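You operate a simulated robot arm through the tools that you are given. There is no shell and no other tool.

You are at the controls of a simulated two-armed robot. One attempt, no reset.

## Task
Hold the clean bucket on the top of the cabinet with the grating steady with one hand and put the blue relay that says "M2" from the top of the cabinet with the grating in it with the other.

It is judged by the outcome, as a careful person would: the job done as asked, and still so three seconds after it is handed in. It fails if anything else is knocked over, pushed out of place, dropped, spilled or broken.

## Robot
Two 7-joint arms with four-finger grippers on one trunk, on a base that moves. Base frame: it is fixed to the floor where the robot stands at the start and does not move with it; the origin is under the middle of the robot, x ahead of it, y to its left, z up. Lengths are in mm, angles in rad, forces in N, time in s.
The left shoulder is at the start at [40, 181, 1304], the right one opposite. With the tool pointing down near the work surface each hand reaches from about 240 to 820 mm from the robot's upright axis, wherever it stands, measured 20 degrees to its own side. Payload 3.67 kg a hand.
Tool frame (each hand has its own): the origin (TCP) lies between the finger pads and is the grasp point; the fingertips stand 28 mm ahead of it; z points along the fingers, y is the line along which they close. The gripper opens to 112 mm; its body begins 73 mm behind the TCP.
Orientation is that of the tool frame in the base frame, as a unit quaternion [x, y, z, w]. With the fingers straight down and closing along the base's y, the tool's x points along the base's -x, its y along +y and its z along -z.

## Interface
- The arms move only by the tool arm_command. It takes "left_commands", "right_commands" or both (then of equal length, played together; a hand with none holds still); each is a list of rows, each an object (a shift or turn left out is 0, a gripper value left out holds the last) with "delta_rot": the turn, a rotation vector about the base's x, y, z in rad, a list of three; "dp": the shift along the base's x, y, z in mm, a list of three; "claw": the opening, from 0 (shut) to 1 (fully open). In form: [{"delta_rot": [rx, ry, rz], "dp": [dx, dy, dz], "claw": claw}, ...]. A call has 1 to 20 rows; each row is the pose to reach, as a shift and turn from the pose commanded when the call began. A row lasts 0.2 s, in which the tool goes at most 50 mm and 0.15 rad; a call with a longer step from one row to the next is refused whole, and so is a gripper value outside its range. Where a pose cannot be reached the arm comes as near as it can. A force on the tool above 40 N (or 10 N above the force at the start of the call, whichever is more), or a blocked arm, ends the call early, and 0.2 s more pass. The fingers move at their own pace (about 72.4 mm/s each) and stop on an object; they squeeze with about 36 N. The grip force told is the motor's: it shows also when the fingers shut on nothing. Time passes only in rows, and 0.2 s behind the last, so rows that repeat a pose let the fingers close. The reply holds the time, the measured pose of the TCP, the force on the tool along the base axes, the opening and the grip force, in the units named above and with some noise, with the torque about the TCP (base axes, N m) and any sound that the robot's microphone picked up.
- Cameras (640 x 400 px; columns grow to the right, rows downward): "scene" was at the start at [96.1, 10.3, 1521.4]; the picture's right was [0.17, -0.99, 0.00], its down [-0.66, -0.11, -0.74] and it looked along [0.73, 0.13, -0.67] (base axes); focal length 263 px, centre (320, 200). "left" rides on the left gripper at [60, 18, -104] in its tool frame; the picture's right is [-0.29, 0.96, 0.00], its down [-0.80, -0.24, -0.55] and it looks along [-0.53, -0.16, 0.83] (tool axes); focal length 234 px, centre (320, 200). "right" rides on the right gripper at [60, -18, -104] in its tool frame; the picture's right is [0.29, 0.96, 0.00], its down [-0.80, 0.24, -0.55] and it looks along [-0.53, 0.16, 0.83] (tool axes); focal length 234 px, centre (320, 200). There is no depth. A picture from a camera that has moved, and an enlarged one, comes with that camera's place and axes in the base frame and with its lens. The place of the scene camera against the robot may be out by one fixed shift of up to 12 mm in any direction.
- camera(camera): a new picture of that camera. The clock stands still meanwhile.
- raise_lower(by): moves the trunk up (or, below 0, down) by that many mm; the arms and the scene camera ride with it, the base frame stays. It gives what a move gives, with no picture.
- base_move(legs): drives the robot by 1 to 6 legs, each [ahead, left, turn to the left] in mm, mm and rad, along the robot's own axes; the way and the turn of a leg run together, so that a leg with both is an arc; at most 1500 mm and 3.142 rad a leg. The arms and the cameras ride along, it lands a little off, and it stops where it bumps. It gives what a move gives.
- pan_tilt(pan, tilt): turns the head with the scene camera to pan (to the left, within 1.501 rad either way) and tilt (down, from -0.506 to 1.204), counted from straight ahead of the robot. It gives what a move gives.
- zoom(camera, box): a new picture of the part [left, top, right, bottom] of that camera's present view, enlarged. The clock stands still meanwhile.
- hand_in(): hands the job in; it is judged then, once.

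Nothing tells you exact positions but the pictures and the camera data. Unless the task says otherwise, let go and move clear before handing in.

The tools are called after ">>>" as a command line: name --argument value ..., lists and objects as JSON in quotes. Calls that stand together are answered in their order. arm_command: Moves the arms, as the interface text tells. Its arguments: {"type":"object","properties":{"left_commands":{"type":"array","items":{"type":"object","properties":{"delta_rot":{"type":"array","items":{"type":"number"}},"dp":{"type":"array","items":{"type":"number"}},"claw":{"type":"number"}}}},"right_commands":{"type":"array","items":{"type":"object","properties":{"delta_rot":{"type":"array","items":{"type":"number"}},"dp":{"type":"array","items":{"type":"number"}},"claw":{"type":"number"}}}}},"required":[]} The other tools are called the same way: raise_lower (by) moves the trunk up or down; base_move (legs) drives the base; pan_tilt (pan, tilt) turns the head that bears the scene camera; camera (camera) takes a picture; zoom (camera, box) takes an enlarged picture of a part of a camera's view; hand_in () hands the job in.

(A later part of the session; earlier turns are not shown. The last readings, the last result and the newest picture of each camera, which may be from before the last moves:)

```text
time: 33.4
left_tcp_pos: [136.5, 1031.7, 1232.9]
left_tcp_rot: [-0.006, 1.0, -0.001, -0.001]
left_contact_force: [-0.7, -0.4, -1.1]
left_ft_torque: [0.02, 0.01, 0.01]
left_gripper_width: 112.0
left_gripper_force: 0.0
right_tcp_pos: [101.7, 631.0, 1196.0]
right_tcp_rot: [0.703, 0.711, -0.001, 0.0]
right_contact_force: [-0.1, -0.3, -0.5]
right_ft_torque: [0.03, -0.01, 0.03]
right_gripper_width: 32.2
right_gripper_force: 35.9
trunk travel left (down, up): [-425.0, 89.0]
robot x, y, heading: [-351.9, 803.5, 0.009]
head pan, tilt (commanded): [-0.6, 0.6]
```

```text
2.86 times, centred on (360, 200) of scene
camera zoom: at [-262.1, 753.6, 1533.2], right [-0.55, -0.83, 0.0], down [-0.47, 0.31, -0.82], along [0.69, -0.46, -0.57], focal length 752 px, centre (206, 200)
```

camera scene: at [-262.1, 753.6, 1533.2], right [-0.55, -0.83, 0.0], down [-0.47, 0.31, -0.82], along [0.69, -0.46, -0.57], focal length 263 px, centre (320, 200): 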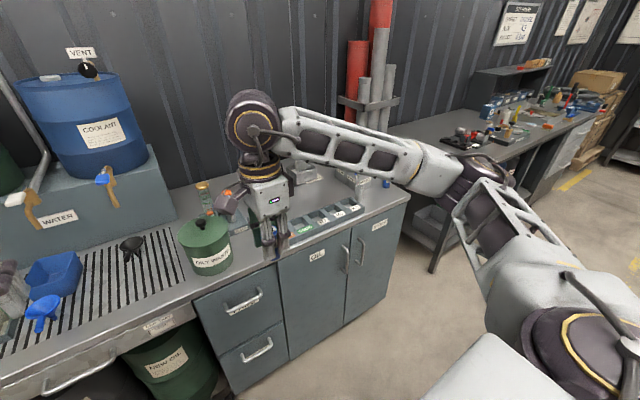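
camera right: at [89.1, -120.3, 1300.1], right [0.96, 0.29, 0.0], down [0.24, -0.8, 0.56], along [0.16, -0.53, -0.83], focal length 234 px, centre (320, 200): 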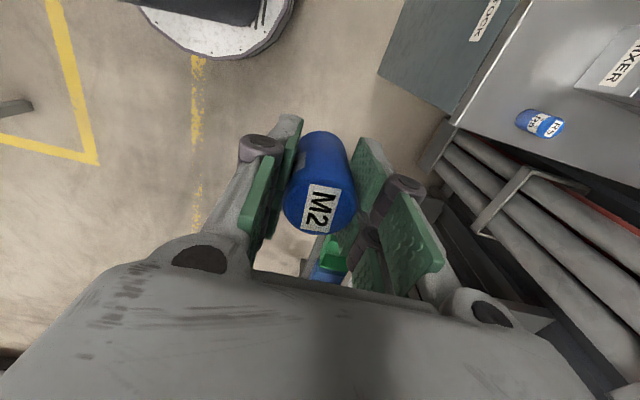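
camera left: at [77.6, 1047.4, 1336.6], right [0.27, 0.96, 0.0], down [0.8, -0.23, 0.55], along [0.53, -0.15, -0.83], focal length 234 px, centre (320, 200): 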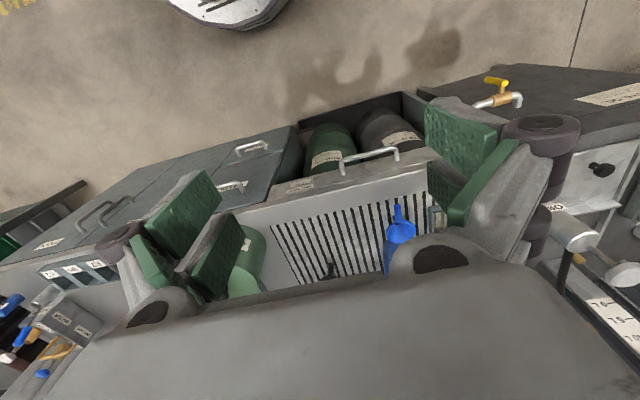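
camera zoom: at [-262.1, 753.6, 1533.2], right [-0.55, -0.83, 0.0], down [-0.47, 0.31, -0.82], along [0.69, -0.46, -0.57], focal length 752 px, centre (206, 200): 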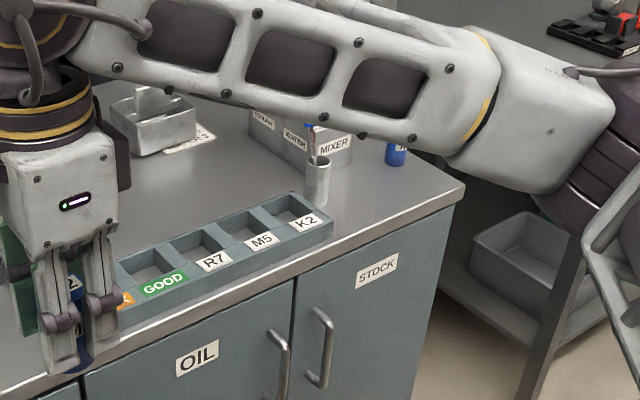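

>>> zoom --camera "scene" --box '[0, 220, 160, 340]'

>>> zoom --camera "scene" --box '[270, 140, 330, 200]'

>>> pan_tilt --pan -0.25 --tilt 0.65

>>> camera --camera "scene"

```text
3.33 times, centred on (80, 280) of scene
camera zoom: at [-262.1, 753.6, 1533.2], right [-0.55, -0.83, 0.0], down [-0.47, 0.31, -0.82], along [0.69, -0.46, -0.57], focal length 878 px, centre (1120, -67)
```

zoom: 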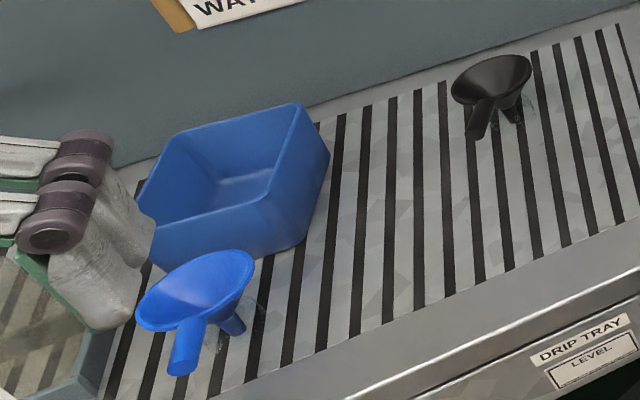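

```text
6.67 times, centred on (300, 170) of scene
camera zoom: at [-262.1, 753.6, 1533.2], right [-0.55, -0.83, 0.0], down [-0.47, 0.31, -0.82], along [0.69, -0.46, -0.57], focal length 1755 px, centre (453, 400)
```

zoom: 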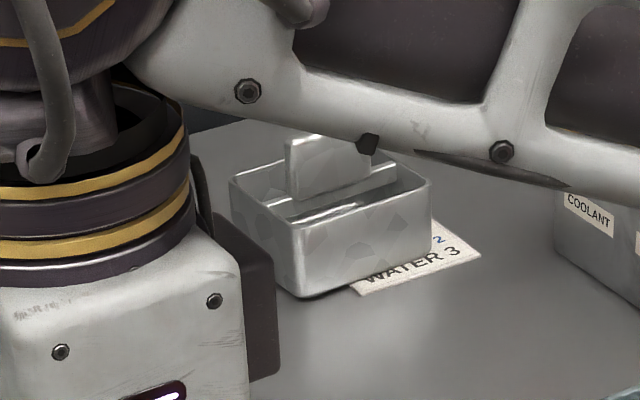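

```text
time: 34.2
left_tcp_pos: [136.0, 1032.1, 1233.1]
left_tcp_rot: [-0.007, 1.0, 0.0, 0.0]
left_contact_force: [0.0, -1.5, -1.1]
left_ft_torque: [0.01, 0.04, 0.02]
left_gripper_width: 112.3
left_gripper_force: 0.1
right_tcp_pos: [102.0, 630.8, 1195.8]
right_tcp_rot: [0.703, 0.711, -0.002, -0.001]
right_contact_force: [0.0, -0.6, -1.0]
right_ft_torque: [0.02, 0.04, 0.0]
right_gripper_width: 31.9
right_gripper_force: 35.6
trunk travel left (down, up): [-425.0, 89.0]
robot x, y, heading: [-346.3, 805.2, 0.009]
head pan, tilt (commanded): [-0.25, 0.649]
```

```text
taken
camera scene: at [-251.4, 782.1, 1529.0], right [-0.24, -0.97, 0.0], down [-0.59, 0.14, -0.8], along [0.77, -0.19, -0.6], focal length 263 px, centre (320, 200)
```

scene: 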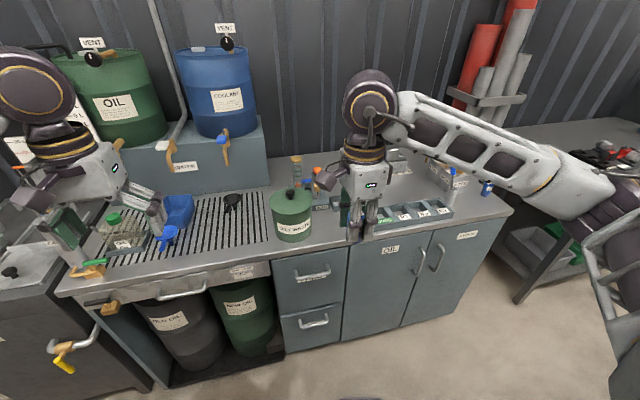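

The blue open container sits on the grating under the taps; the metal box by the mixer has a plate inside it. I'll pull the left hand in to clear the view and look at the grating again.

>>> arm_command --left_commands '[{"dp": [-40, 0, 0]}, {"dp": [-80, 0, 0]}, {"dp": [-120, 0, 0]}, {"dp": [-150, 0, 0]}, {"dp": [-150, 0, 0]}]'

>>> pan_tilt --pan 0.4 --tilt 0.6

>>> camera --camera "scene"

```text
time: 35.5
left_tcp_pos: [-14.0, 1033.0, 1231.6]
left_tcp_rot: [-0.007, 1.0, -0.001, -0.001]
left_contact_force: [0.7, -0.6, 0.6]
left_ft_torque: [-0.01, 0.01, 0.01]
left_gripper_width: 111.7
left_gripper_force: 0.0
right_tcp_pos: [102.7, 631.1, 1195.8]
right_tcp_rot: [0.704, 0.71, -0.002, -0.001]
right_contact_force: [1.2, -0.2, -0.1]
right_ft_torque: [-0.03, 0.0, 0.0]
right_gripper_width: 32.1
right_gripper_force: 36.1
trunk travel left (down, up): [-425.0, 89.0]
robot x, y, heading: [-351.0, 807.8, 0.013]
head pan, tilt (commanded): [-0.25, 0.649]
```

```text
time: 36.5
left_tcp_pos: [-13.6, 1034.4, 1232.6]
left_tcp_rot: [-0.006, 1.0, 0.0, 0.0]
left_contact_force: [0.2, -0.6, -0.1]
left_ft_torque: [0.01, 0.01, -0.01]
left_gripper_width: 112.1
left_gripper_force: 0.0
right_tcp_pos: [102.2, 630.9, 1196.4]
right_tcp_rot: [0.703, 0.711, -0.001, 0.0]
right_contact_force: [0.3, 0.1, -0.5]
right_ft_torque: [-0.01, 0.0, -0.02]
right_gripper_width: 32.3
right_gripper_force: 35.9
trunk travel left (down, up): [-425.0, 89.0]
robot x, y, heading: [-348.3, 810.1, 0.012]
head pan, tilt (commanded): [0.4, 0.6]
```

```text
taken
camera scene: at [-254.8, 837.9, 1533.2], right [0.4, -0.92, 0.0], down [-0.52, -0.23, -0.82], along [0.76, 0.33, -0.57], focal length 263 px, centre (320, 200)
```

scene: 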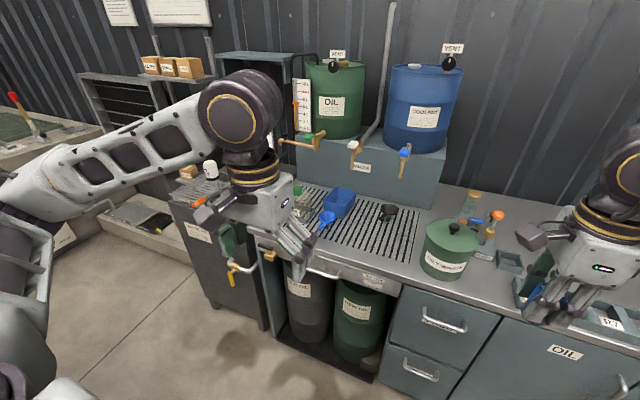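

>>> zoom --camera "scene" --box '[280, 120, 440, 260]'

>>> zoom --camera "scene" --box '[150, 120, 320, 280]'

```text
2.86 times, centred on (360, 190) of scene
camera zoom: at [-254.8, 837.9, 1533.2], right [0.4, -0.92, 0.0], down [-0.52, -0.23, -0.82], along [0.76, 0.33, -0.57], focal length 752 px, centre (206, 229)
```

zoom: 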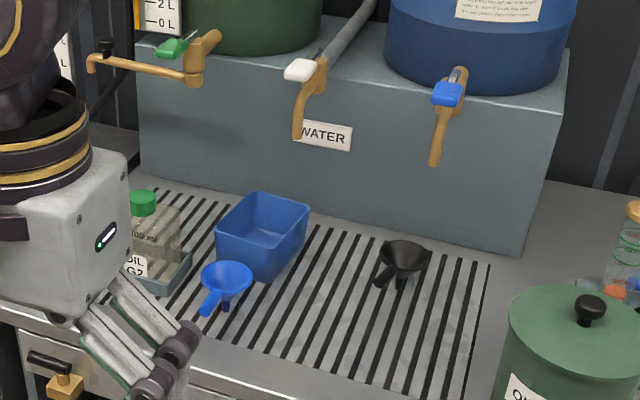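

```text
2.50 times, centred on (235, 200) of scene
camera zoom: at [-254.8, 837.9, 1533.2], right [0.4, -0.92, 0.0], down [-0.52, -0.23, -0.82], along [0.76, 0.33, -0.57], focal length 658 px, centre (532, 200)
```

zoom: 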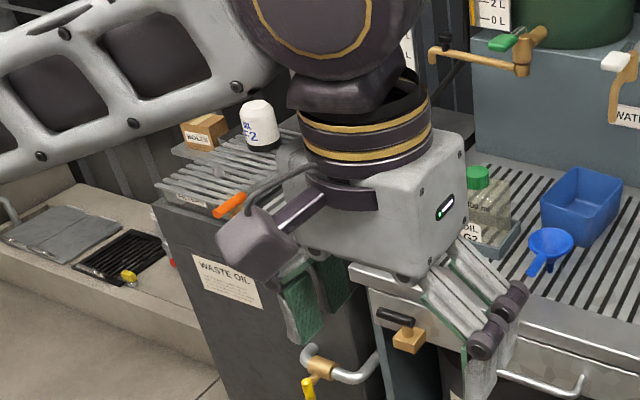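

The blue bucket looks plain and clean, standing on the grating behind a blue funnel. To be sure which is meant, I'll slide back right and look into the metal box between the two arms.

>>> base_move --legs '[[0, -600, 0]]'

>>> pan_tilt --pan 0.0 --tilt 0.6

>>> camera --camera "scene"

```text
time: 40.0
left_tcp_pos: [-5.9, 430.7, 1231.6]
left_tcp_rot: [-0.008, 1.0, -0.002, -0.001]
left_contact_force: [0.5, -1.0, -0.4]
left_ft_torque: [-0.02, 0.01, 0.02]
left_gripper_width: 112.1
left_gripper_force: 0.1
right_tcp_pos: [110.5, 28.3, 1196.5]
right_tcp_rot: [0.703, 0.711, -0.002, 0.0]
right_contact_force: [-0.1, -0.2, 0.1]
right_ft_torque: [0.03, 0.05, 0.03]
right_gripper_width: 32.0
right_gripper_force: 36.2
trunk travel left (down, up): [-425.0, 89.0]
robot x, y, heading: [-343.4, 199.4, 0.013]
head pan, tilt (commanded): [0.4, 0.6]
```

```text
time: 40.9
left_tcp_pos: [-6.5, 430.9, 1231.6]
left_tcp_rot: [-0.007, 1.0, 0.001, -0.001]
left_contact_force: [0.0, 0.3, 0.3]
left_ft_torque: [-0.01, -0.01, 0.02]
left_gripper_width: 112.1
left_gripper_force: 0.1
right_tcp_pos: [111.2, 26.7, 1195.1]
right_tcp_rot: [0.703, 0.711, -0.001, -0.001]
right_contact_force: [-0.8, 0.1, -0.6]
right_ft_torque: [-0.03, 0.0, 0.01]
right_gripper_width: 32.0
right_gripper_force: 36.6
trunk travel left (down, up): [-425.0, 89.0]
robot x, y, heading: [-345.3, 200.8, 0.013]
head pan, tilt (commanded): [0.0, 0.6]
```

```text
taken
camera scene: at [-239.4, 199.7, 1533.2], right [0.01, -1.0, 0.0], down [-0.57, -0.01, -0.82], along [0.82, 0.01, -0.57], focal length 263 px, centre (320, 200)
```

scene: 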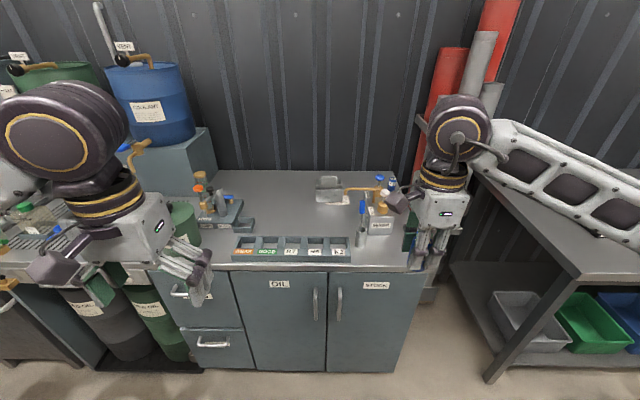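

>>> zoom --camera "scene" --box '[300, 160, 400, 220]'

>>> base_move --legs '[[330, 0, 0]]'

>>> pan_tilt --pan 0.0 --tilt 0.75

>>> camera --camera "scene"

```text
6.40 times, centred on (350, 190) of scene
camera zoom: at [-239.4, 199.7, 1533.2], right [0.01, -1.0, 0.0], down [-0.57, -0.01, -0.82], along [0.82, 0.01, -0.57], focal length 1685 px, centre (128, 264)
```

zoom: 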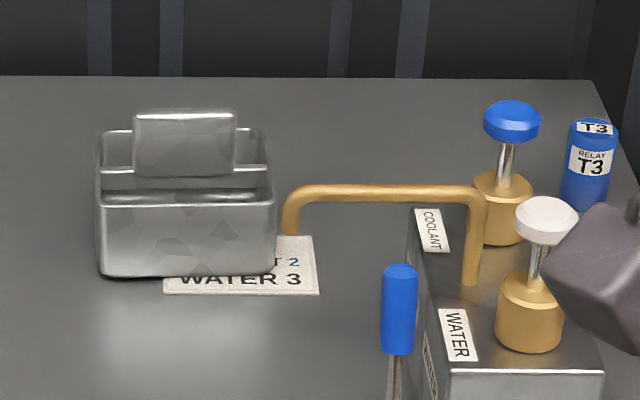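

```text
time: 43.0
left_tcp_pos: [314.1, 434.4, 1233.6]
left_tcp_rot: [-0.009, 1.0, 0.001, -0.001]
left_contact_force: [0.2, -0.4, 0.0]
left_ft_torque: [0.04, -0.06, 0.01]
left_gripper_width: 111.9
left_gripper_force: 0.1
right_tcp_pos: [429.1, 32.8, 1197.3]
right_tcp_rot: [0.703, 0.711, -0.001, 0.0]
right_contact_force: [-0.8, -1.2, -0.3]
right_ft_torque: [0.0, 0.01, 0.02]
right_gripper_width: 32.1
right_gripper_force: 35.9
trunk travel left (down, up): [-425.0, 89.0]
robot x, y, heading: [-20.4, 208.4, 0.018]
head pan, tilt (commanded): [0.0, 0.6]
```

```text
time: 43.7
left_tcp_pos: [316.2, 434.8, 1231.8]
left_tcp_rot: [-0.007, 1.0, 0.0, -0.001]
left_contact_force: [1.0, 0.3, -0.1]
left_ft_torque: [-0.01, 0.03, -0.01]
left_gripper_width: 111.9
left_gripper_force: 0.0
right_tcp_pos: [431.8, 30.8, 1195.0]
right_tcp_rot: [0.703, 0.711, -0.002, 0.0]
right_contact_force: [0.4, -0.1, -1.0]
right_ft_torque: [0.02, 0.01, 0.04]
right_gripper_width: 32.0
right_gripper_force: 36.1
trunk travel left (down, up): [-425.0, 89.0]
robot x, y, heading: [-18.1, 205.3, 0.01]
head pan, tilt (commanded): [0.0, 0.75]
```

```text
taken
camera scene: at [77.2, 204.0, 1520.3], right [0.01, -1.0, 0.0], down [-0.68, -0.01, -0.73], along [0.73, 0.01, -0.68], focal length 263 px, centre (320, 200)
```

scene: 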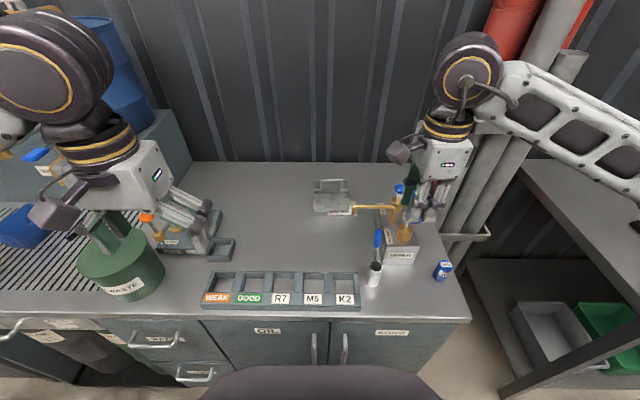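

>>> zoom --camera "scene" --box '[300, 165, 380, 225]'

>>> camera --camera "right"

>>> camera --camera "left"

```text
6.67 times, centred on (340, 195) of scene
camera zoom: at [77.2, 204.0, 1520.3], right [0.01, -1.0, 0.0], down [-0.68, -0.01, -0.73], along [0.73, 0.01, -0.68], focal length 1755 px, centre (187, 233)
```

zoom: 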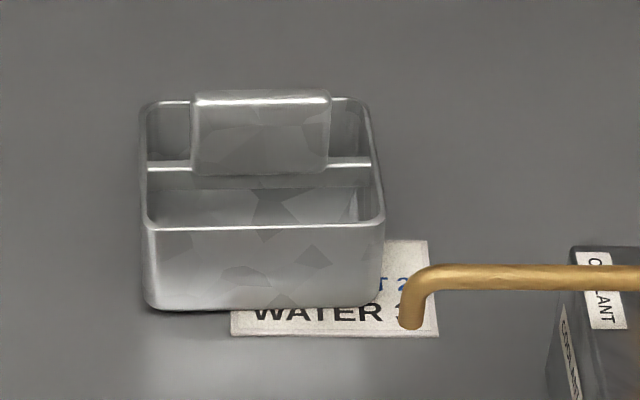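

```text
taken
camera right: at [413.6, 91.1, 1299.7], right [0.95, 0.3, 0.0], down [0.25, -0.79, 0.55], along [0.16, -0.53, -0.83], focal length 234 px, centre (320, 200)
```

right: 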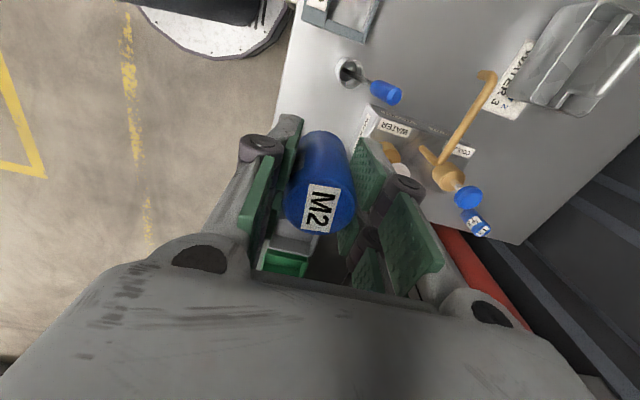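

```text
taken
camera left: at [256.6, 450.8, 1335.7], right [0.27, 0.96, 0.0], down [0.8, -0.23, 0.55], along [0.53, -0.15, -0.83], focal length 234 px, centre (320, 200)
```

left: 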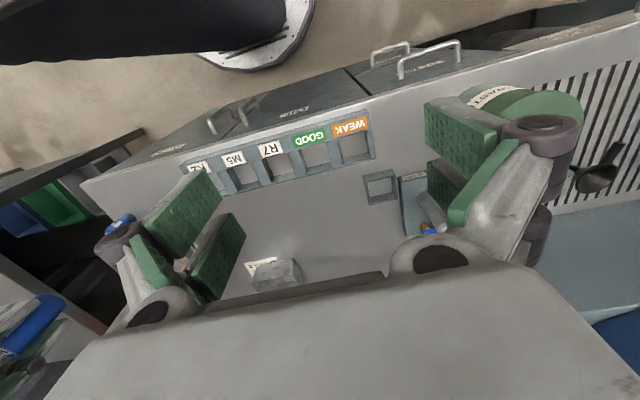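

The metal box has a carry plate on a cross-bar, so it might be a bucket too. I'll zoom in with the hand camera to see inside it.

>>> zoom --camera "right" --box '[480, 0, 640, 130]'

>>> zoom --camera "left" --box '[200, 230, 340, 310]'

>>> zoom --camera "scene" --box '[200, 180, 480, 330]'

```text
3.08 times, centred on (560, 65) of right
camera zoom: at [413.6, 91.1, 1299.7], right [0.95, 0.3, 0.0], down [0.25, -0.79, 0.55], along [0.16, -0.53, -0.83], focal length 720 px, centre (-418, 615)
```

zoom: 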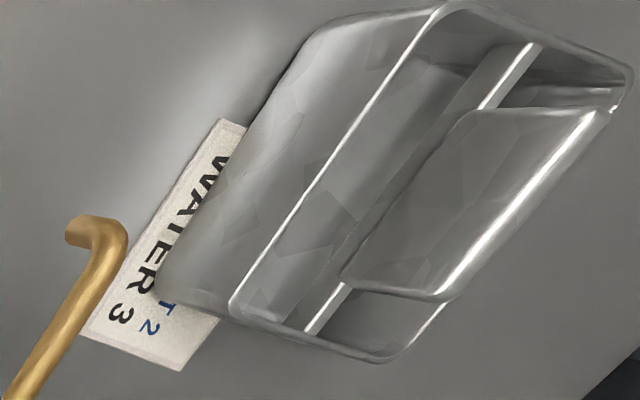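

```text
4.57 times, centred on (270, 270) of left
camera zoom: at [256.6, 450.8, 1335.7], right [0.27, 0.96, 0.0], down [0.8, -0.23, 0.55], along [0.53, -0.15, -0.83], focal length 1070 px, centre (549, -120)
```

zoom: 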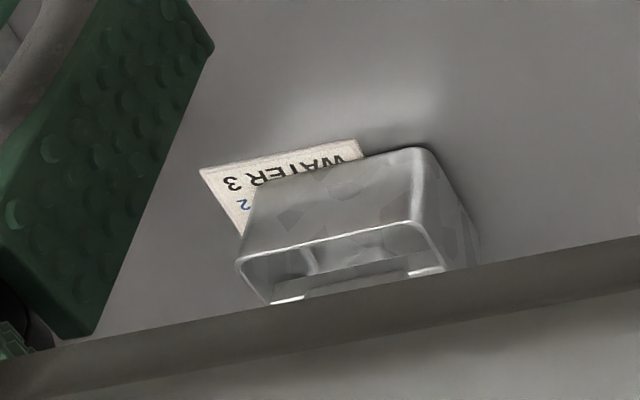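

```text
2.29 times, centred on (340, 255) of scene
camera zoom: at [77.2, 204.0, 1520.3], right [0.01, -1.0, 0.0], down [-0.68, -0.01, -0.73], along [0.73, 0.01, -0.68], focal length 602 px, centre (274, 74)
```

zoom: 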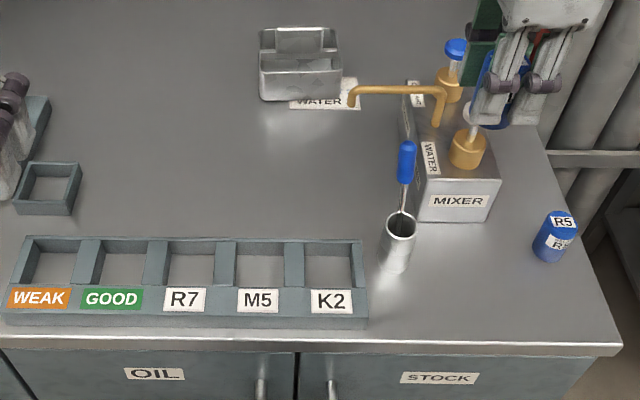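

The metal box is an empty galvanised bucket-shaped container with a grip plate. Before deciding, I'll look straight down into the blue container on the grating from closer up.

>>> base_move --legs '[[-330, 0, 0], [0, 850, 0]]'

>>> pan_tilt --pan 0.0 --tilt 0.7

>>> camera --camera "scene"

```text
time: 50.2
left_tcp_pos: [-28.4, 1276.4, 1232.4]
left_tcp_rot: [-0.005, 1.0, 0.0, -0.001]
left_contact_force: [-0.1, 0.0, -0.3]
left_ft_torque: [-0.03, 0.01, 0.01]
left_gripper_width: 111.9
left_gripper_force: 0.1
right_tcp_pos: [84.4, 875.3, 1195.6]
right_tcp_rot: [0.705, 0.71, -0.001, 0.0]
right_contact_force: [-0.7, -0.2, -0.4]
right_ft_torque: [0.0, 0.0, 0.0]
right_gripper_width: 32.1
right_gripper_force: 35.8
trunk travel left (down, up): [-425.0, 89.0]
robot x, y, heading: [-364.3, 1055.4, 0.007]
head pan, tilt (commanded): [0.0, 0.75]
```

```text
time: 50.9
left_tcp_pos: [-30.5, 1278.0, 1232.6]
left_tcp_rot: [-0.004, 1.0, 0.0, -0.001]
left_contact_force: [-0.5, -0.5, 0.2]
left_ft_torque: [0.03, -0.01, 0.0]
left_gripper_width: 111.9
left_gripper_force: 0.0
right_tcp_pos: [83.8, 874.0, 1196.8]
right_tcp_rot: [0.705, 0.709, -0.002, 0.0]
right_contact_force: [0.2, -0.2, -0.2]
right_ft_torque: [0.01, 0.0, -0.04]
right_gripper_width: 32.0
right_gripper_force: 36.5
trunk travel left (down, up): [-425.0, 89.0]
robot x, y, heading: [-362.6, 1051.0, 0.002]
head pan, tilt (commanded): [0.0, 0.7]
```

```text
taken
camera scene: at [-268.2, 1048.7, 1524.6], right [0.01, -1.0, 0.0], down [-0.64, 0.0, -0.76], along [0.76, 0.0, -0.64], focal length 263 px, centre (320, 200)
```

scene: 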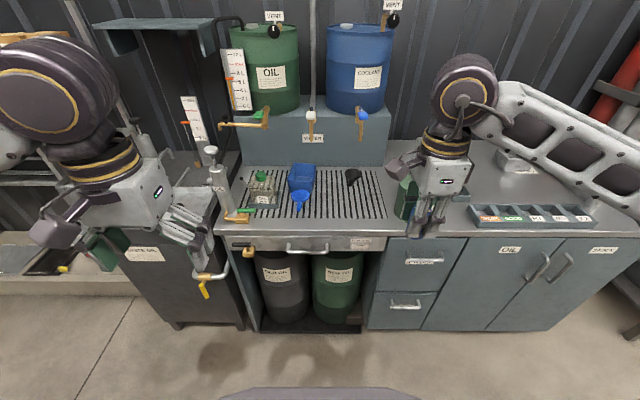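

>>> zoom --camera "scene" --box '[250, 140, 370, 220]'

>>> zoom --camera "scene" --box '[190, 80, 410, 230]'

```text
5.00 times, centred on (310, 180) of scene
camera zoom: at [-268.2, 1048.7, 1524.6], right [0.01, -1.0, 0.0], down [-0.64, 0.0, -0.76], along [0.76, 0.0, -0.64], focal length 1316 px, centre (370, 300)
```

zoom: 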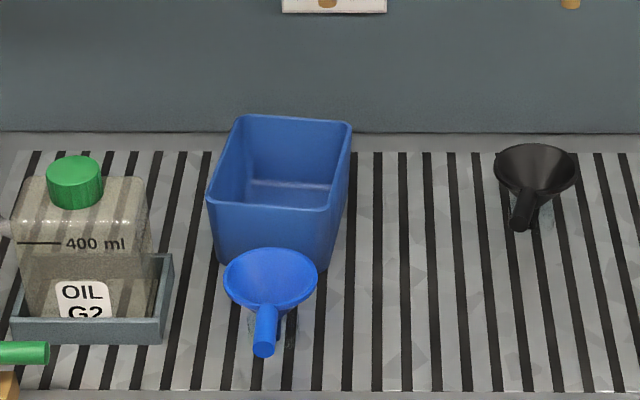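

```text
2.67 times, centred on (300, 155) of scene
camera zoom: at [-268.2, 1048.7, 1524.6], right [0.01, -1.0, 0.0], down [-0.64, 0.0, -0.76], along [0.76, 0.0, -0.64], focal length 702 px, centre (373, 320)
```

zoom: 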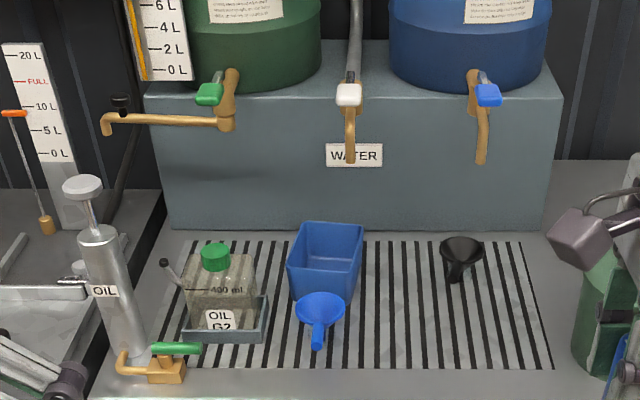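

Both containers look empty and clean, so I need more evidence. I'll scan the rest of the room for other buckets to understand what "clean" is contrasted with.

>>> pan_tilt --pan 1.0 --tilt 0.35

>>> camera --camera "scene"

>>> pan_tilt --pan -0.8 --tilt 0.35

>>> camera --camera "scene"

>>> pan_tilt --pan -1.4 --tilt 0.25

>>> camera --camera "scene"

```text
time: 52.1
left_tcp_pos: [-28.9, 1278.2, 1232.0]
left_tcp_rot: [-0.005, 1.0, 0.001, 0.0]
left_contact_force: [0.5, -0.3, 0.6]
left_ft_torque: [0.01, 0.03, 0.01]
left_gripper_width: 112.0
left_gripper_force: 0.1
right_tcp_pos: [83.2, 873.4, 1195.9]
right_tcp_rot: [0.705, 0.709, 0.0, 0.0]
right_contact_force: [0.7, -0.5, -0.8]
right_ft_torque: [-0.02, 0.0, -0.01]
right_gripper_width: 32.3
right_gripper_force: 35.5
trunk travel left (down, up): [-425.0, 89.0]
robot x, y, heading: [-365.2, 1056.4, 0.012]
head pan, tilt (commanded): [1.0, 0.351]
```

```text
taken
camera scene: at [-303.2, 1126.7, 1556.0], right [0.84, -0.54, 0.0], down [-0.18, -0.29, -0.94], along [0.5, 0.79, -0.34], focal length 263 px, centre (320, 200)
```

scene: 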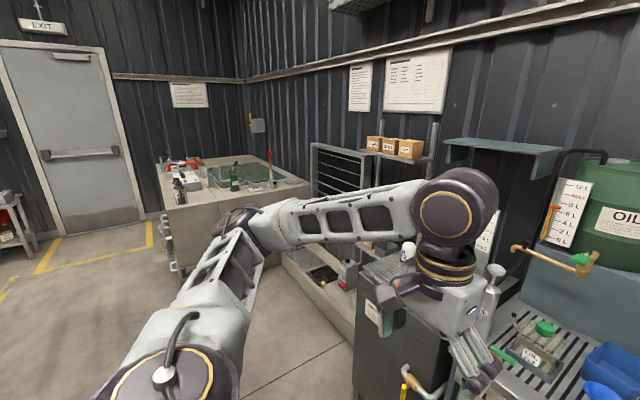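

```text
time: 54.0
left_tcp_pos: [-29.1, 1277.8, 1232.4]
left_tcp_rot: [-0.004, 1.0, 0.0, -0.001]
left_contact_force: [-0.1, -1.3, 1.6]
left_ft_torque: [0.0, -0.02, -0.05]
left_gripper_width: 112.1
left_gripper_force: 0.0
right_tcp_pos: [85.1, 873.8, 1196.0]
right_tcp_rot: [0.706, 0.709, -0.002, 0.0]
right_contact_force: [-0.6, 0.8, -0.4]
right_ft_torque: [0.0, -0.03, 0.0]
right_gripper_width: 32.0
right_gripper_force: 35.8
trunk travel left (down, up): [-425.0, 89.0]
robot x, y, heading: [-368.4, 1052.3, 0.008]
head pan, tilt (commanded): [-0.799, 0.351]
```

```text
taken
camera scene: at [-287.7, 981.7, 1556.0], right [-0.71, -0.7, 0.0], down [-0.24, 0.24, -0.94], along [0.66, -0.67, -0.34], focal length 263 px, centre (320, 200)
```

scene: 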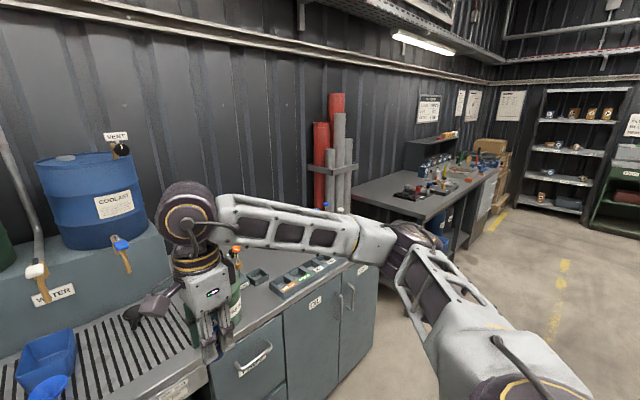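

```text
time: 55.0
left_tcp_pos: [-29.8, 1276.9, 1231.7]
left_tcp_rot: [-0.004, 1.0, -0.001, -0.001]
left_contact_force: [0.7, -0.1, -0.4]
left_ft_torque: [-0.01, 0.01, 0.02]
left_gripper_width: 112.0
left_gripper_force: 0.1
right_tcp_pos: [83.3, 873.1, 1196.2]
right_tcp_rot: [0.706, 0.708, -0.001, 0.001]
right_contact_force: [-1.0, -0.5, -1.1]
right_ft_torque: [0.02, 0.0, 0.01]
right_gripper_width: 32.0
right_gripper_force: 35.9
trunk travel left (down, up): [-425.0, 89.0]
robot x, y, heading: [-366.5, 1051.3, 0.009]
head pan, tilt (commanded): [-1.4, 0.25]
```

```text
taken
camera scene: at [-336.5, 956.1, 1565.4], right [-0.98, -0.18, 0.0], down [-0.04, 0.24, -0.97], along [0.17, -0.95, -0.25], focal length 263 px, centre (320, 200)
```

scene: 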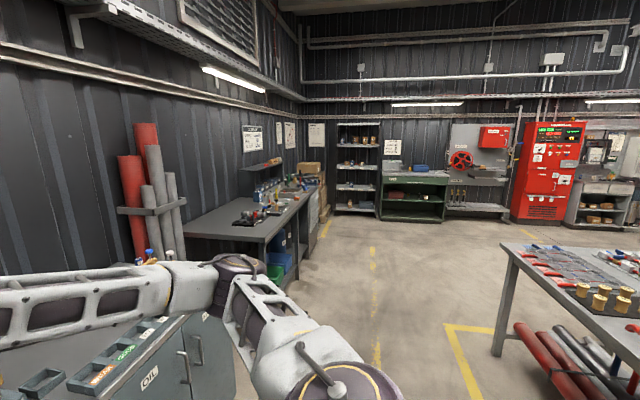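

There are instruction sheets on the wall to the left that may explain the equipment. I'll zoom in on them.

>>> pan_tilt --pan 0.85 --tilt 0.1

>>> camera --camera "scene"

```text
time: 57.0
left_tcp_pos: [-29.5, 1277.2, 1231.6]
left_tcp_rot: [-0.004, 1.0, 0.0, -0.001]
left_contact_force: [0.3, 0.2, -0.6]
left_ft_torque: [0.01, 0.02, -0.01]
left_gripper_width: 112.1
left_gripper_force: 0.1
right_tcp_pos: [83.6, 874.4, 1195.3]
right_tcp_rot: [0.705, 0.709, -0.002, 0.001]
right_contact_force: [-0.3, 0.0, -1.3]
right_ft_torque: [0.0, 0.03, -0.01]
right_gripper_width: 32.0
right_gripper_force: 36.1
trunk travel left (down, up): [-425.0, 89.0]
robot x, y, heading: [-368.6, 1050.1, 0.008]
head pan, tilt (commanded): [0.85, 0.099]
```

```text
taken
camera scene: at [-292.8, 1117.4, 1579.4], right [0.76, -0.66, 0.0], down [-0.07, -0.07, -0.99], along [0.65, 0.75, -0.1], focal length 263 px, centre (320, 200)
```

scene: 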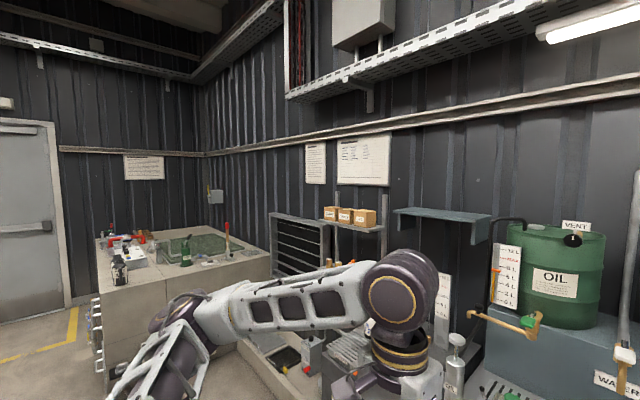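

>>> zoom --camera "scene" --box '[300, 130, 400, 195]'

>>> zoom --camera "scene" --box '[80, 140, 240, 300]'

>>> zoom --camera "scene" --box '[330, 130, 400, 190]'

```text
6.15 times, centred on (350, 162) of scene
camera zoom: at [-292.8, 1117.4, 1579.4], right [0.76, -0.66, 0.0], down [-0.07, -0.07, -0.99], along [0.65, 0.75, -0.1], focal length 1620 px, centre (135, 431)
```

zoom: 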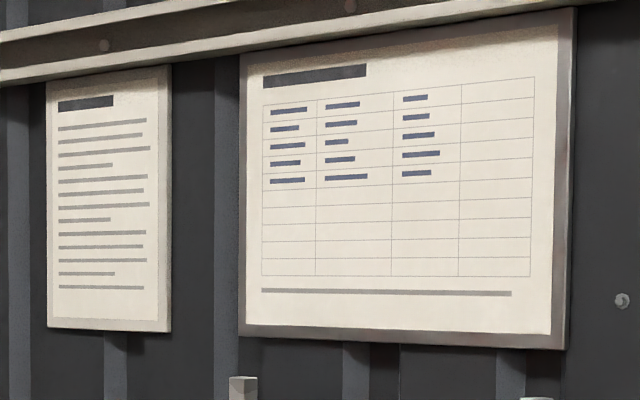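

```text
2.50 times, centred on (160, 220) of scene
camera zoom: at [-292.8, 1117.4, 1579.4], right [0.76, -0.66, 0.0], down [-0.07, -0.07, -0.99], along [0.65, 0.75, -0.1], focal length 658 px, centre (720, 150)
```

zoom: 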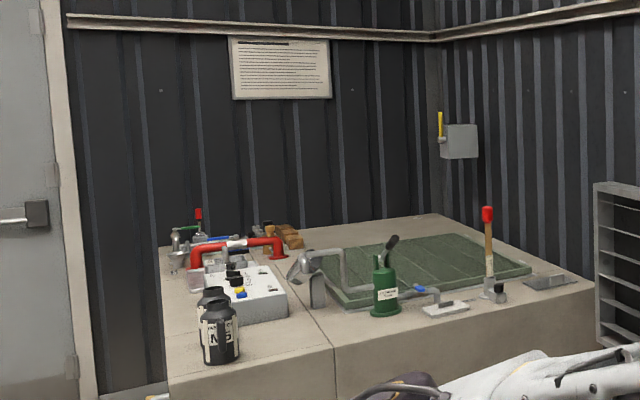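

```text
6.67 times, centred on (365, 160) of scene
camera zoom: at [-292.8, 1117.4, 1579.4], right [0.76, -0.66, 0.0], down [-0.07, -0.07, -0.99], along [0.65, 0.75, -0.1], focal length 1755 px, centre (20, 467)
```

zoom: 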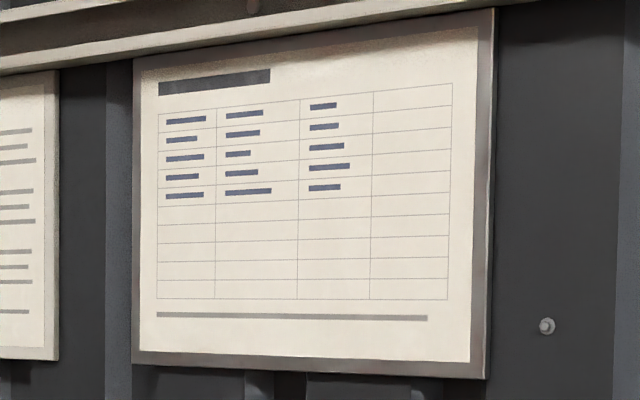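

The wall sheets have no readable text. I'll drive up to the grating and look straight down into the blue container for any residue.

>>> base_move --legs '[[330, 0, 0]]'

>>> pan_tilt --pan 0.1 --tilt 0.85

>>> camera --camera "scene"

```text
time: 59.3
left_tcp_pos: [301.3, 1277.9, 1231.9]
left_tcp_rot: [-0.002, 1.0, 0.001, 0.0]
left_contact_force: [-0.3, 0.6, 0.2]
left_ft_torque: [0.0, -0.02, 0.02]
left_gripper_width: 111.8
left_gripper_force: 0.1
right_tcp_pos: [414.5, 872.9, 1197.4]
right_tcp_rot: [0.707, 0.707, -0.001, 0.0]
right_contact_force: [-0.3, 0.6, -0.7]
right_ft_torque: [0.01, -0.03, -0.02]
right_gripper_width: 31.7
right_gripper_force: 36.2
trunk travel left (down, up): [-425.0, 89.0]
robot x, y, heading: [-33.0, 1055.1, -0.002]
head pan, tilt (commanded): [0.85, 0.099]
```

```text
time: 60.4
left_tcp_pos: [302.3, 1276.0, 1231.9]
left_tcp_rot: [-0.001, 1.0, 0.0, 0.0]
left_contact_force: [-0.3, -0.6, -0.2]
left_ft_torque: [0.0, -0.04, -0.01]
left_gripper_width: 112.3
left_gripper_force: 0.1
right_tcp_pos: [413.1, 872.9, 1195.9]
right_tcp_rot: [0.706, 0.708, 0.0, 0.0]
right_contact_force: [-0.5, 0.3, -0.5]
right_ft_torque: [0.02, -0.01, -0.02]
right_gripper_width: 32.1
right_gripper_force: 35.8
trunk travel left (down, up): [-425.0, 89.0]
robot x, y, heading: [-34.8, 1052.5, 0.001]
head pan, tilt (commanded): [0.099, 0.85]
```

```text
taken
camera scene: at [56.0, 1057.2, 1512.4], right [0.1, -0.99, 0.0], down [-0.75, -0.08, -0.66], along [0.66, 0.07, -0.75], focal length 263 px, centre (320, 200)
```

scene: 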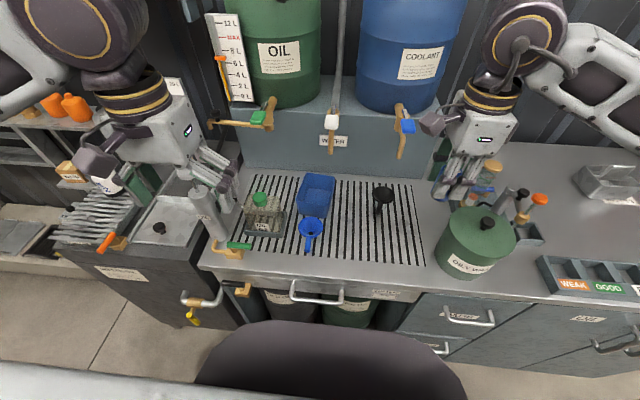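

>>> zoom --camera "scene" --box '[280, 160, 360, 220]'

>>> zoom --camera "scene" --box '[560, 140, 640, 220]'

>>> zoom --camera "scene" --box '[200, 60, 440, 280]'

```text
6.67 times, centred on (320, 190) of scene
camera zoom: at [56.0, 1057.2, 1512.4], right [0.1, -0.99, 0.0], down [-0.75, -0.08, -0.66], along [0.66, 0.07, -0.75], focal length 1755 px, centre (320, 267)
```

zoom: 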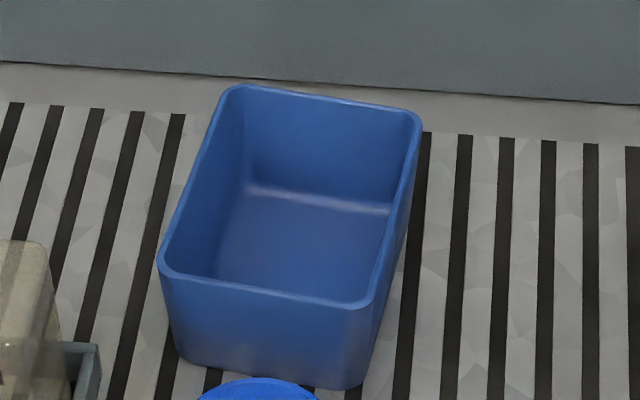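

```text
5.00 times, centred on (600, 180) of scene
camera zoom: at [56.0, 1057.2, 1512.4], right [0.1, -0.99, 0.0], down [-0.75, -0.08, -0.66], along [0.66, 0.07, -0.75], focal length 1316 px, centre (-1080, 300)
```

zoom: 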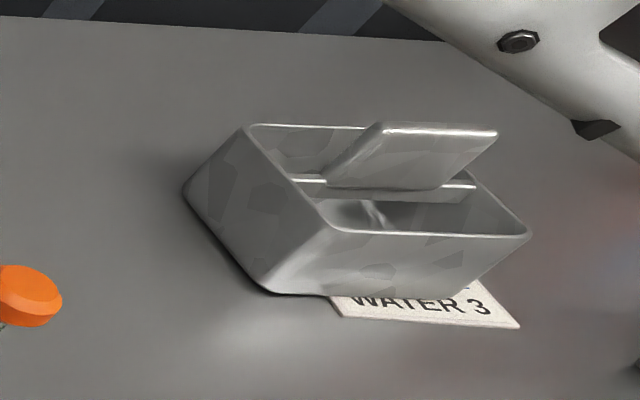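

```text
1.82 times, centred on (320, 170) of scene
camera zoom: at [56.0, 1057.2, 1512.4], right [0.1, -0.99, 0.0], down [-0.75, -0.08, -0.66], along [0.66, 0.07, -0.75], focal length 479 px, centre (320, 254)
```

zoom: 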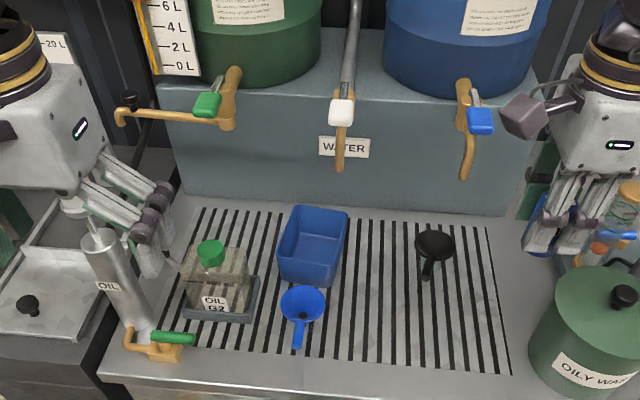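

The blue container is clean and empty inside, with no handle; the metal one has a slab handle on a bar. I'll compare with the other containers around the room to judge which kind is a "bucket".

>>> pan_tilt --pan -1.1 --tilt 0.3

>>> camera --camera "scene"

>>> pan_tilt --pan 0.75 --tilt 0.6

>>> camera --camera "scene"

>>> camera --camera "left"

```text
time: 61.8
left_tcp_pos: [304.9, 1276.6, 1233.2]
left_tcp_rot: [-0.002, 1.0, 0.0, -0.001]
left_contact_force: [-0.1, 0.4, -0.3]
left_ft_torque: [0.01, -0.04, 0.02]
left_gripper_width: 112.2
left_gripper_force: 0.2
right_tcp_pos: [413.6, 873.1, 1196.4]
right_tcp_rot: [0.707, 0.707, -0.001, 0.0]
right_contact_force: [-0.9, -0.6, 0.0]
right_ft_torque: [-0.03, 0.02, -0.04]
right_gripper_width: 32.1
right_gripper_force: 36.4
trunk travel left (down, up): [-425.0, 89.0]
robot x, y, heading: [-35.3, 1052.4, 0.004]
head pan, tilt (commanded): [-1.1, 0.3]
```

```text
taken
camera scene: at [21.3, 966.1, 1560.7], right [-0.89, -0.46, 0.0], down [-0.14, 0.26, -0.96], along [0.44, -0.85, -0.3], focal length 263 px, centre (320, 200)
```

scene: 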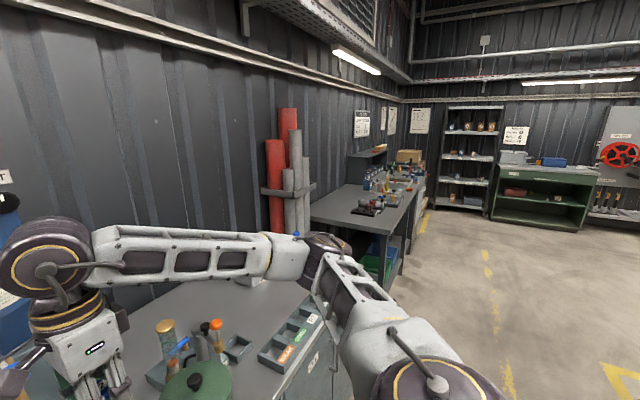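

```text
time: 63.6
left_tcp_pos: [303.4, 1276.1, 1231.9]
left_tcp_rot: [-0.002, 1.0, 0.0, -0.001]
left_contact_force: [0.3, 0.3, 0.0]
left_ft_torque: [0.0, 0.01, 0.03]
left_gripper_width: 111.9
left_gripper_force: 0.0
right_tcp_pos: [414.2, 874.0, 1196.0]
right_tcp_rot: [0.707, 0.707, -0.001, 0.0]
right_contact_force: [-0.2, -0.1, -1.1]
right_ft_torque: [-0.01, 0.0, 0.03]
right_gripper_width: 32.1
right_gripper_force: 36.2
trunk travel left (down, up): [-425.0, 89.0]
robot x, y, heading: [-34.0, 1054.5, 0.007]
head pan, tilt (commanded): [0.75, 0.6]
```

```text
taken
camera scene: at [43.2, 1109.5, 1533.2], right [0.68, -0.73, 0.0], down [-0.41, -0.39, -0.82], along [0.6, 0.56, -0.57], focal length 263 px, centre (320, 200)
```

scene: 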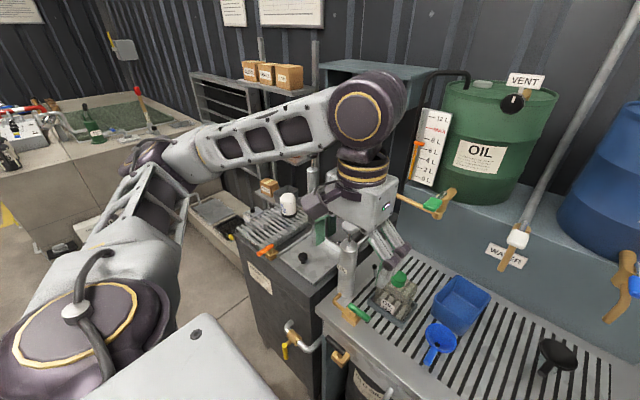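

```text
taken
camera left: at [244.0, 1293.8, 1335.9], right [0.28, 0.96, 0.0], down [0.8, -0.24, 0.55], along [0.53, -0.16, -0.83], focal length 234 px, centre (320, 200)
```

left: 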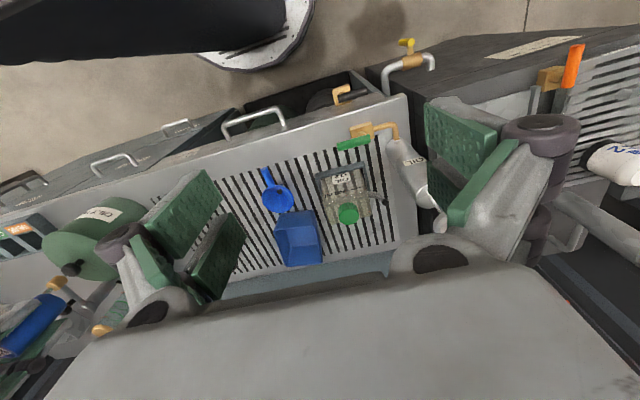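

>>> zoom --camera "left" --box '[240, 150, 400, 280]'

>>> zoom --camera "scene" --box '[200, 130, 420, 360]'

>>> zoom --camera "scene" --box '[400, 250, 520, 360]'

```text
3.08 times, centred on (320, 215) of left
camera zoom: at [244.0, 1293.8, 1335.9], right [0.28, 0.96, 0.0], down [0.8, -0.24, 0.55], along [0.53, -0.16, -0.83], focal length 720 px, centre (320, 154)
```

zoom: 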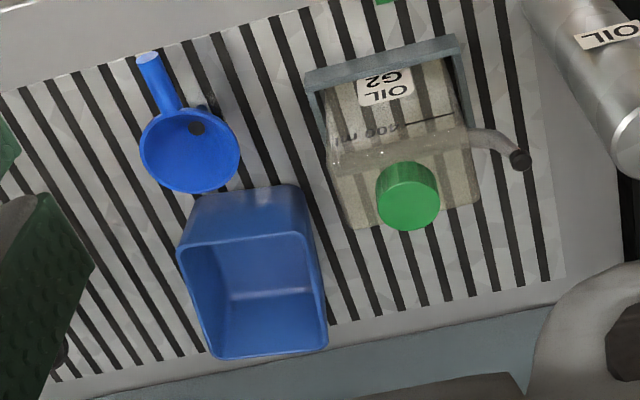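

```text
1.74 times, centred on (310, 245) of scene
camera zoom: at [43.2, 1109.5, 1533.2], right [0.68, -0.73, 0.0], down [-0.41, -0.39, -0.82], along [0.6, 0.56, -0.57], focal length 458 px, centre (337, 122)
```

zoom: 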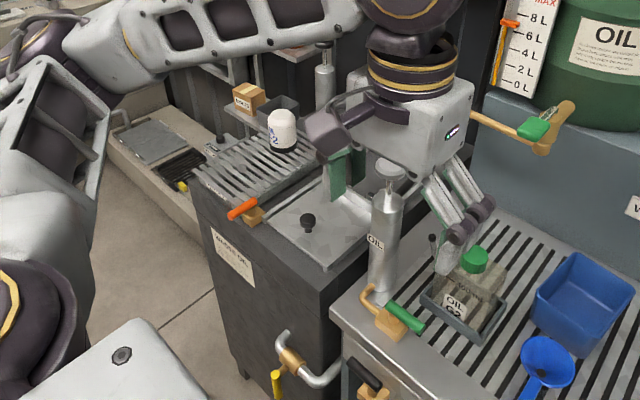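

```text
3.64 times, centred on (460, 305) of scene
camera zoom: at [43.2, 1109.5, 1533.2], right [0.68, -0.73, 0.0], down [-0.41, -0.39, -0.82], along [0.6, 0.56, -0.57], focal length 957 px, centre (-189, -182)
```

zoom: 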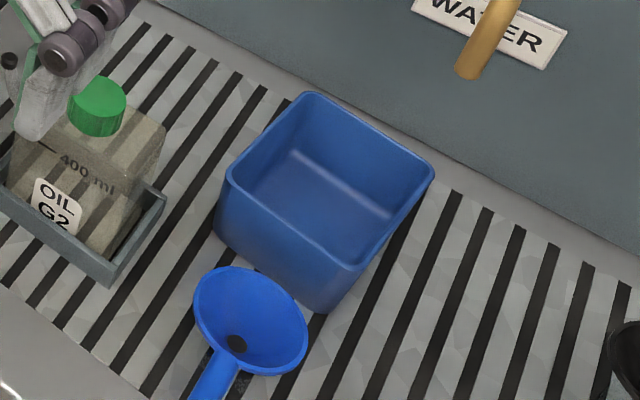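

I still can't tell which container is meant, so I'll back off into open floor and turn to check the rest of the shop for other buckets, especially a dirty one of either kind.

>>> base_move --legs '[[-380, 0, 0], [0, -250, 0], [0, 0, 1.2]]'

>>> pan_tilt --pan 0.2 --tilt 0.35

>>> camera --camera "scene"

>>> pan_tilt --pan 1.3 --tilt 0.35

>>> camera --camera "scene"

```text
time: 70.8
left_tcp_pos: [-488.4, 1197.0, 1231.6]
left_tcp_rot: [-0.564, 0.826, -0.001, -0.001]
left_contact_force: [0.2, -0.5, -0.3]
left_ft_torque: [-0.02, -0.02, 0.0]
left_gripper_width: 111.9
left_gripper_force: 0.0
right_tcp_pos: [-71.7, 1152.9, 1196.3]
right_tcp_rot: [0.184, 0.983, -0.001, 0.001]
right_contact_force: [0.9, -0.1, -0.8]
right_ft_torque: [0.02, -0.02, -0.01]
right_gripper_width: 31.9
right_gripper_force: 36.3
trunk travel left (down, up): [-425.0, 89.0]
robot x, y, heading: [-402.4, 800.7, 1.195]
head pan, tilt (commanded): [0.75, 0.6]
```

```text
time: 71.8
left_tcp_pos: [-488.4, 1197.1, 1232.8]
left_tcp_rot: [-0.565, 0.825, 0.0, -0.001]
left_contact_force: [0.2, 0.0, 0.3]
left_ft_torque: [-0.02, 0.01, -0.02]
left_gripper_width: 111.9
left_gripper_force: 0.0
right_tcp_pos: [-70.7, 1152.8, 1196.3]
right_tcp_rot: [0.185, 0.983, -0.001, 0.001]
right_contact_force: [0.0, 0.3, -1.7]
right_ft_torque: [0.0, 0.0, 0.01]
right_gripper_width: 32.1
right_gripper_force: 35.6
trunk travel left (down, up): [-425.0, 89.0]
robot x, y, heading: [-406.2, 795.3, 1.2]
head pan, tilt (commanded): [0.201, 0.351]
```

```text
taken
camera scene: at [-386.6, 907.4, 1556.0], right [0.99, -0.17, 0.0], down [-0.06, -0.34, -0.94], along [0.16, 0.93, -0.34], focal length 263 px, centre (320, 200)
```

scene: 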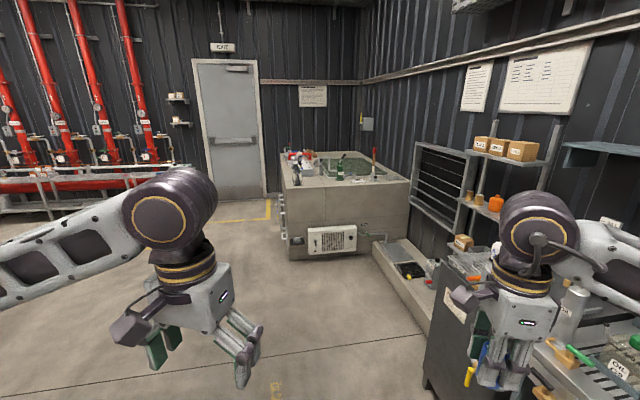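

```text
time: 73.1
left_tcp_pos: [-486.8, 1197.5, 1232.5]
left_tcp_rot: [-0.564, 0.826, -0.001, -0.001]
left_contact_force: [0.4, 0.4, -0.7]
left_ft_torque: [-0.01, 0.0, -0.01]
left_gripper_width: 112.0
left_gripper_force: 0.1
right_tcp_pos: [-71.4, 1152.6, 1195.2]
right_tcp_rot: [0.185, 0.983, -0.001, 0.001]
right_contact_force: [0.3, 0.0, -1.0]
right_ft_torque: [-0.02, 0.01, 0.0]
right_gripper_width: 31.8
right_gripper_force: 36.3
trunk travel left (down, up): [-425.0, 89.0]
robot x, y, heading: [-401.0, 801.9, 1.201]
head pan, tilt (commanded): [1.3, 0.351]
```

```text
taken
camera scene: at [-476.9, 871.6, 1556.0], right [0.6, 0.8, 0.0], down [0.27, -0.21, -0.94], along [-0.75, 0.56, -0.34], focal length 263 px, centre (320, 200)
```

scene: 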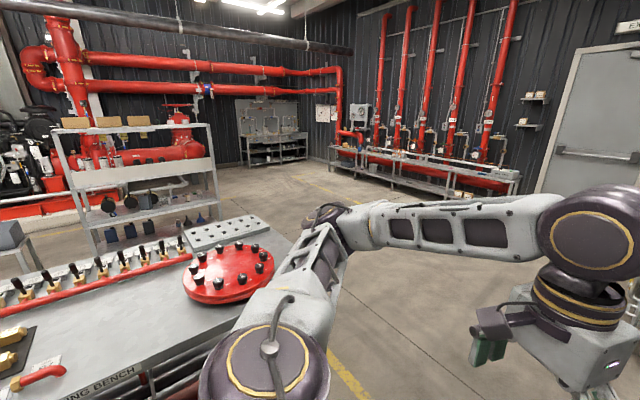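

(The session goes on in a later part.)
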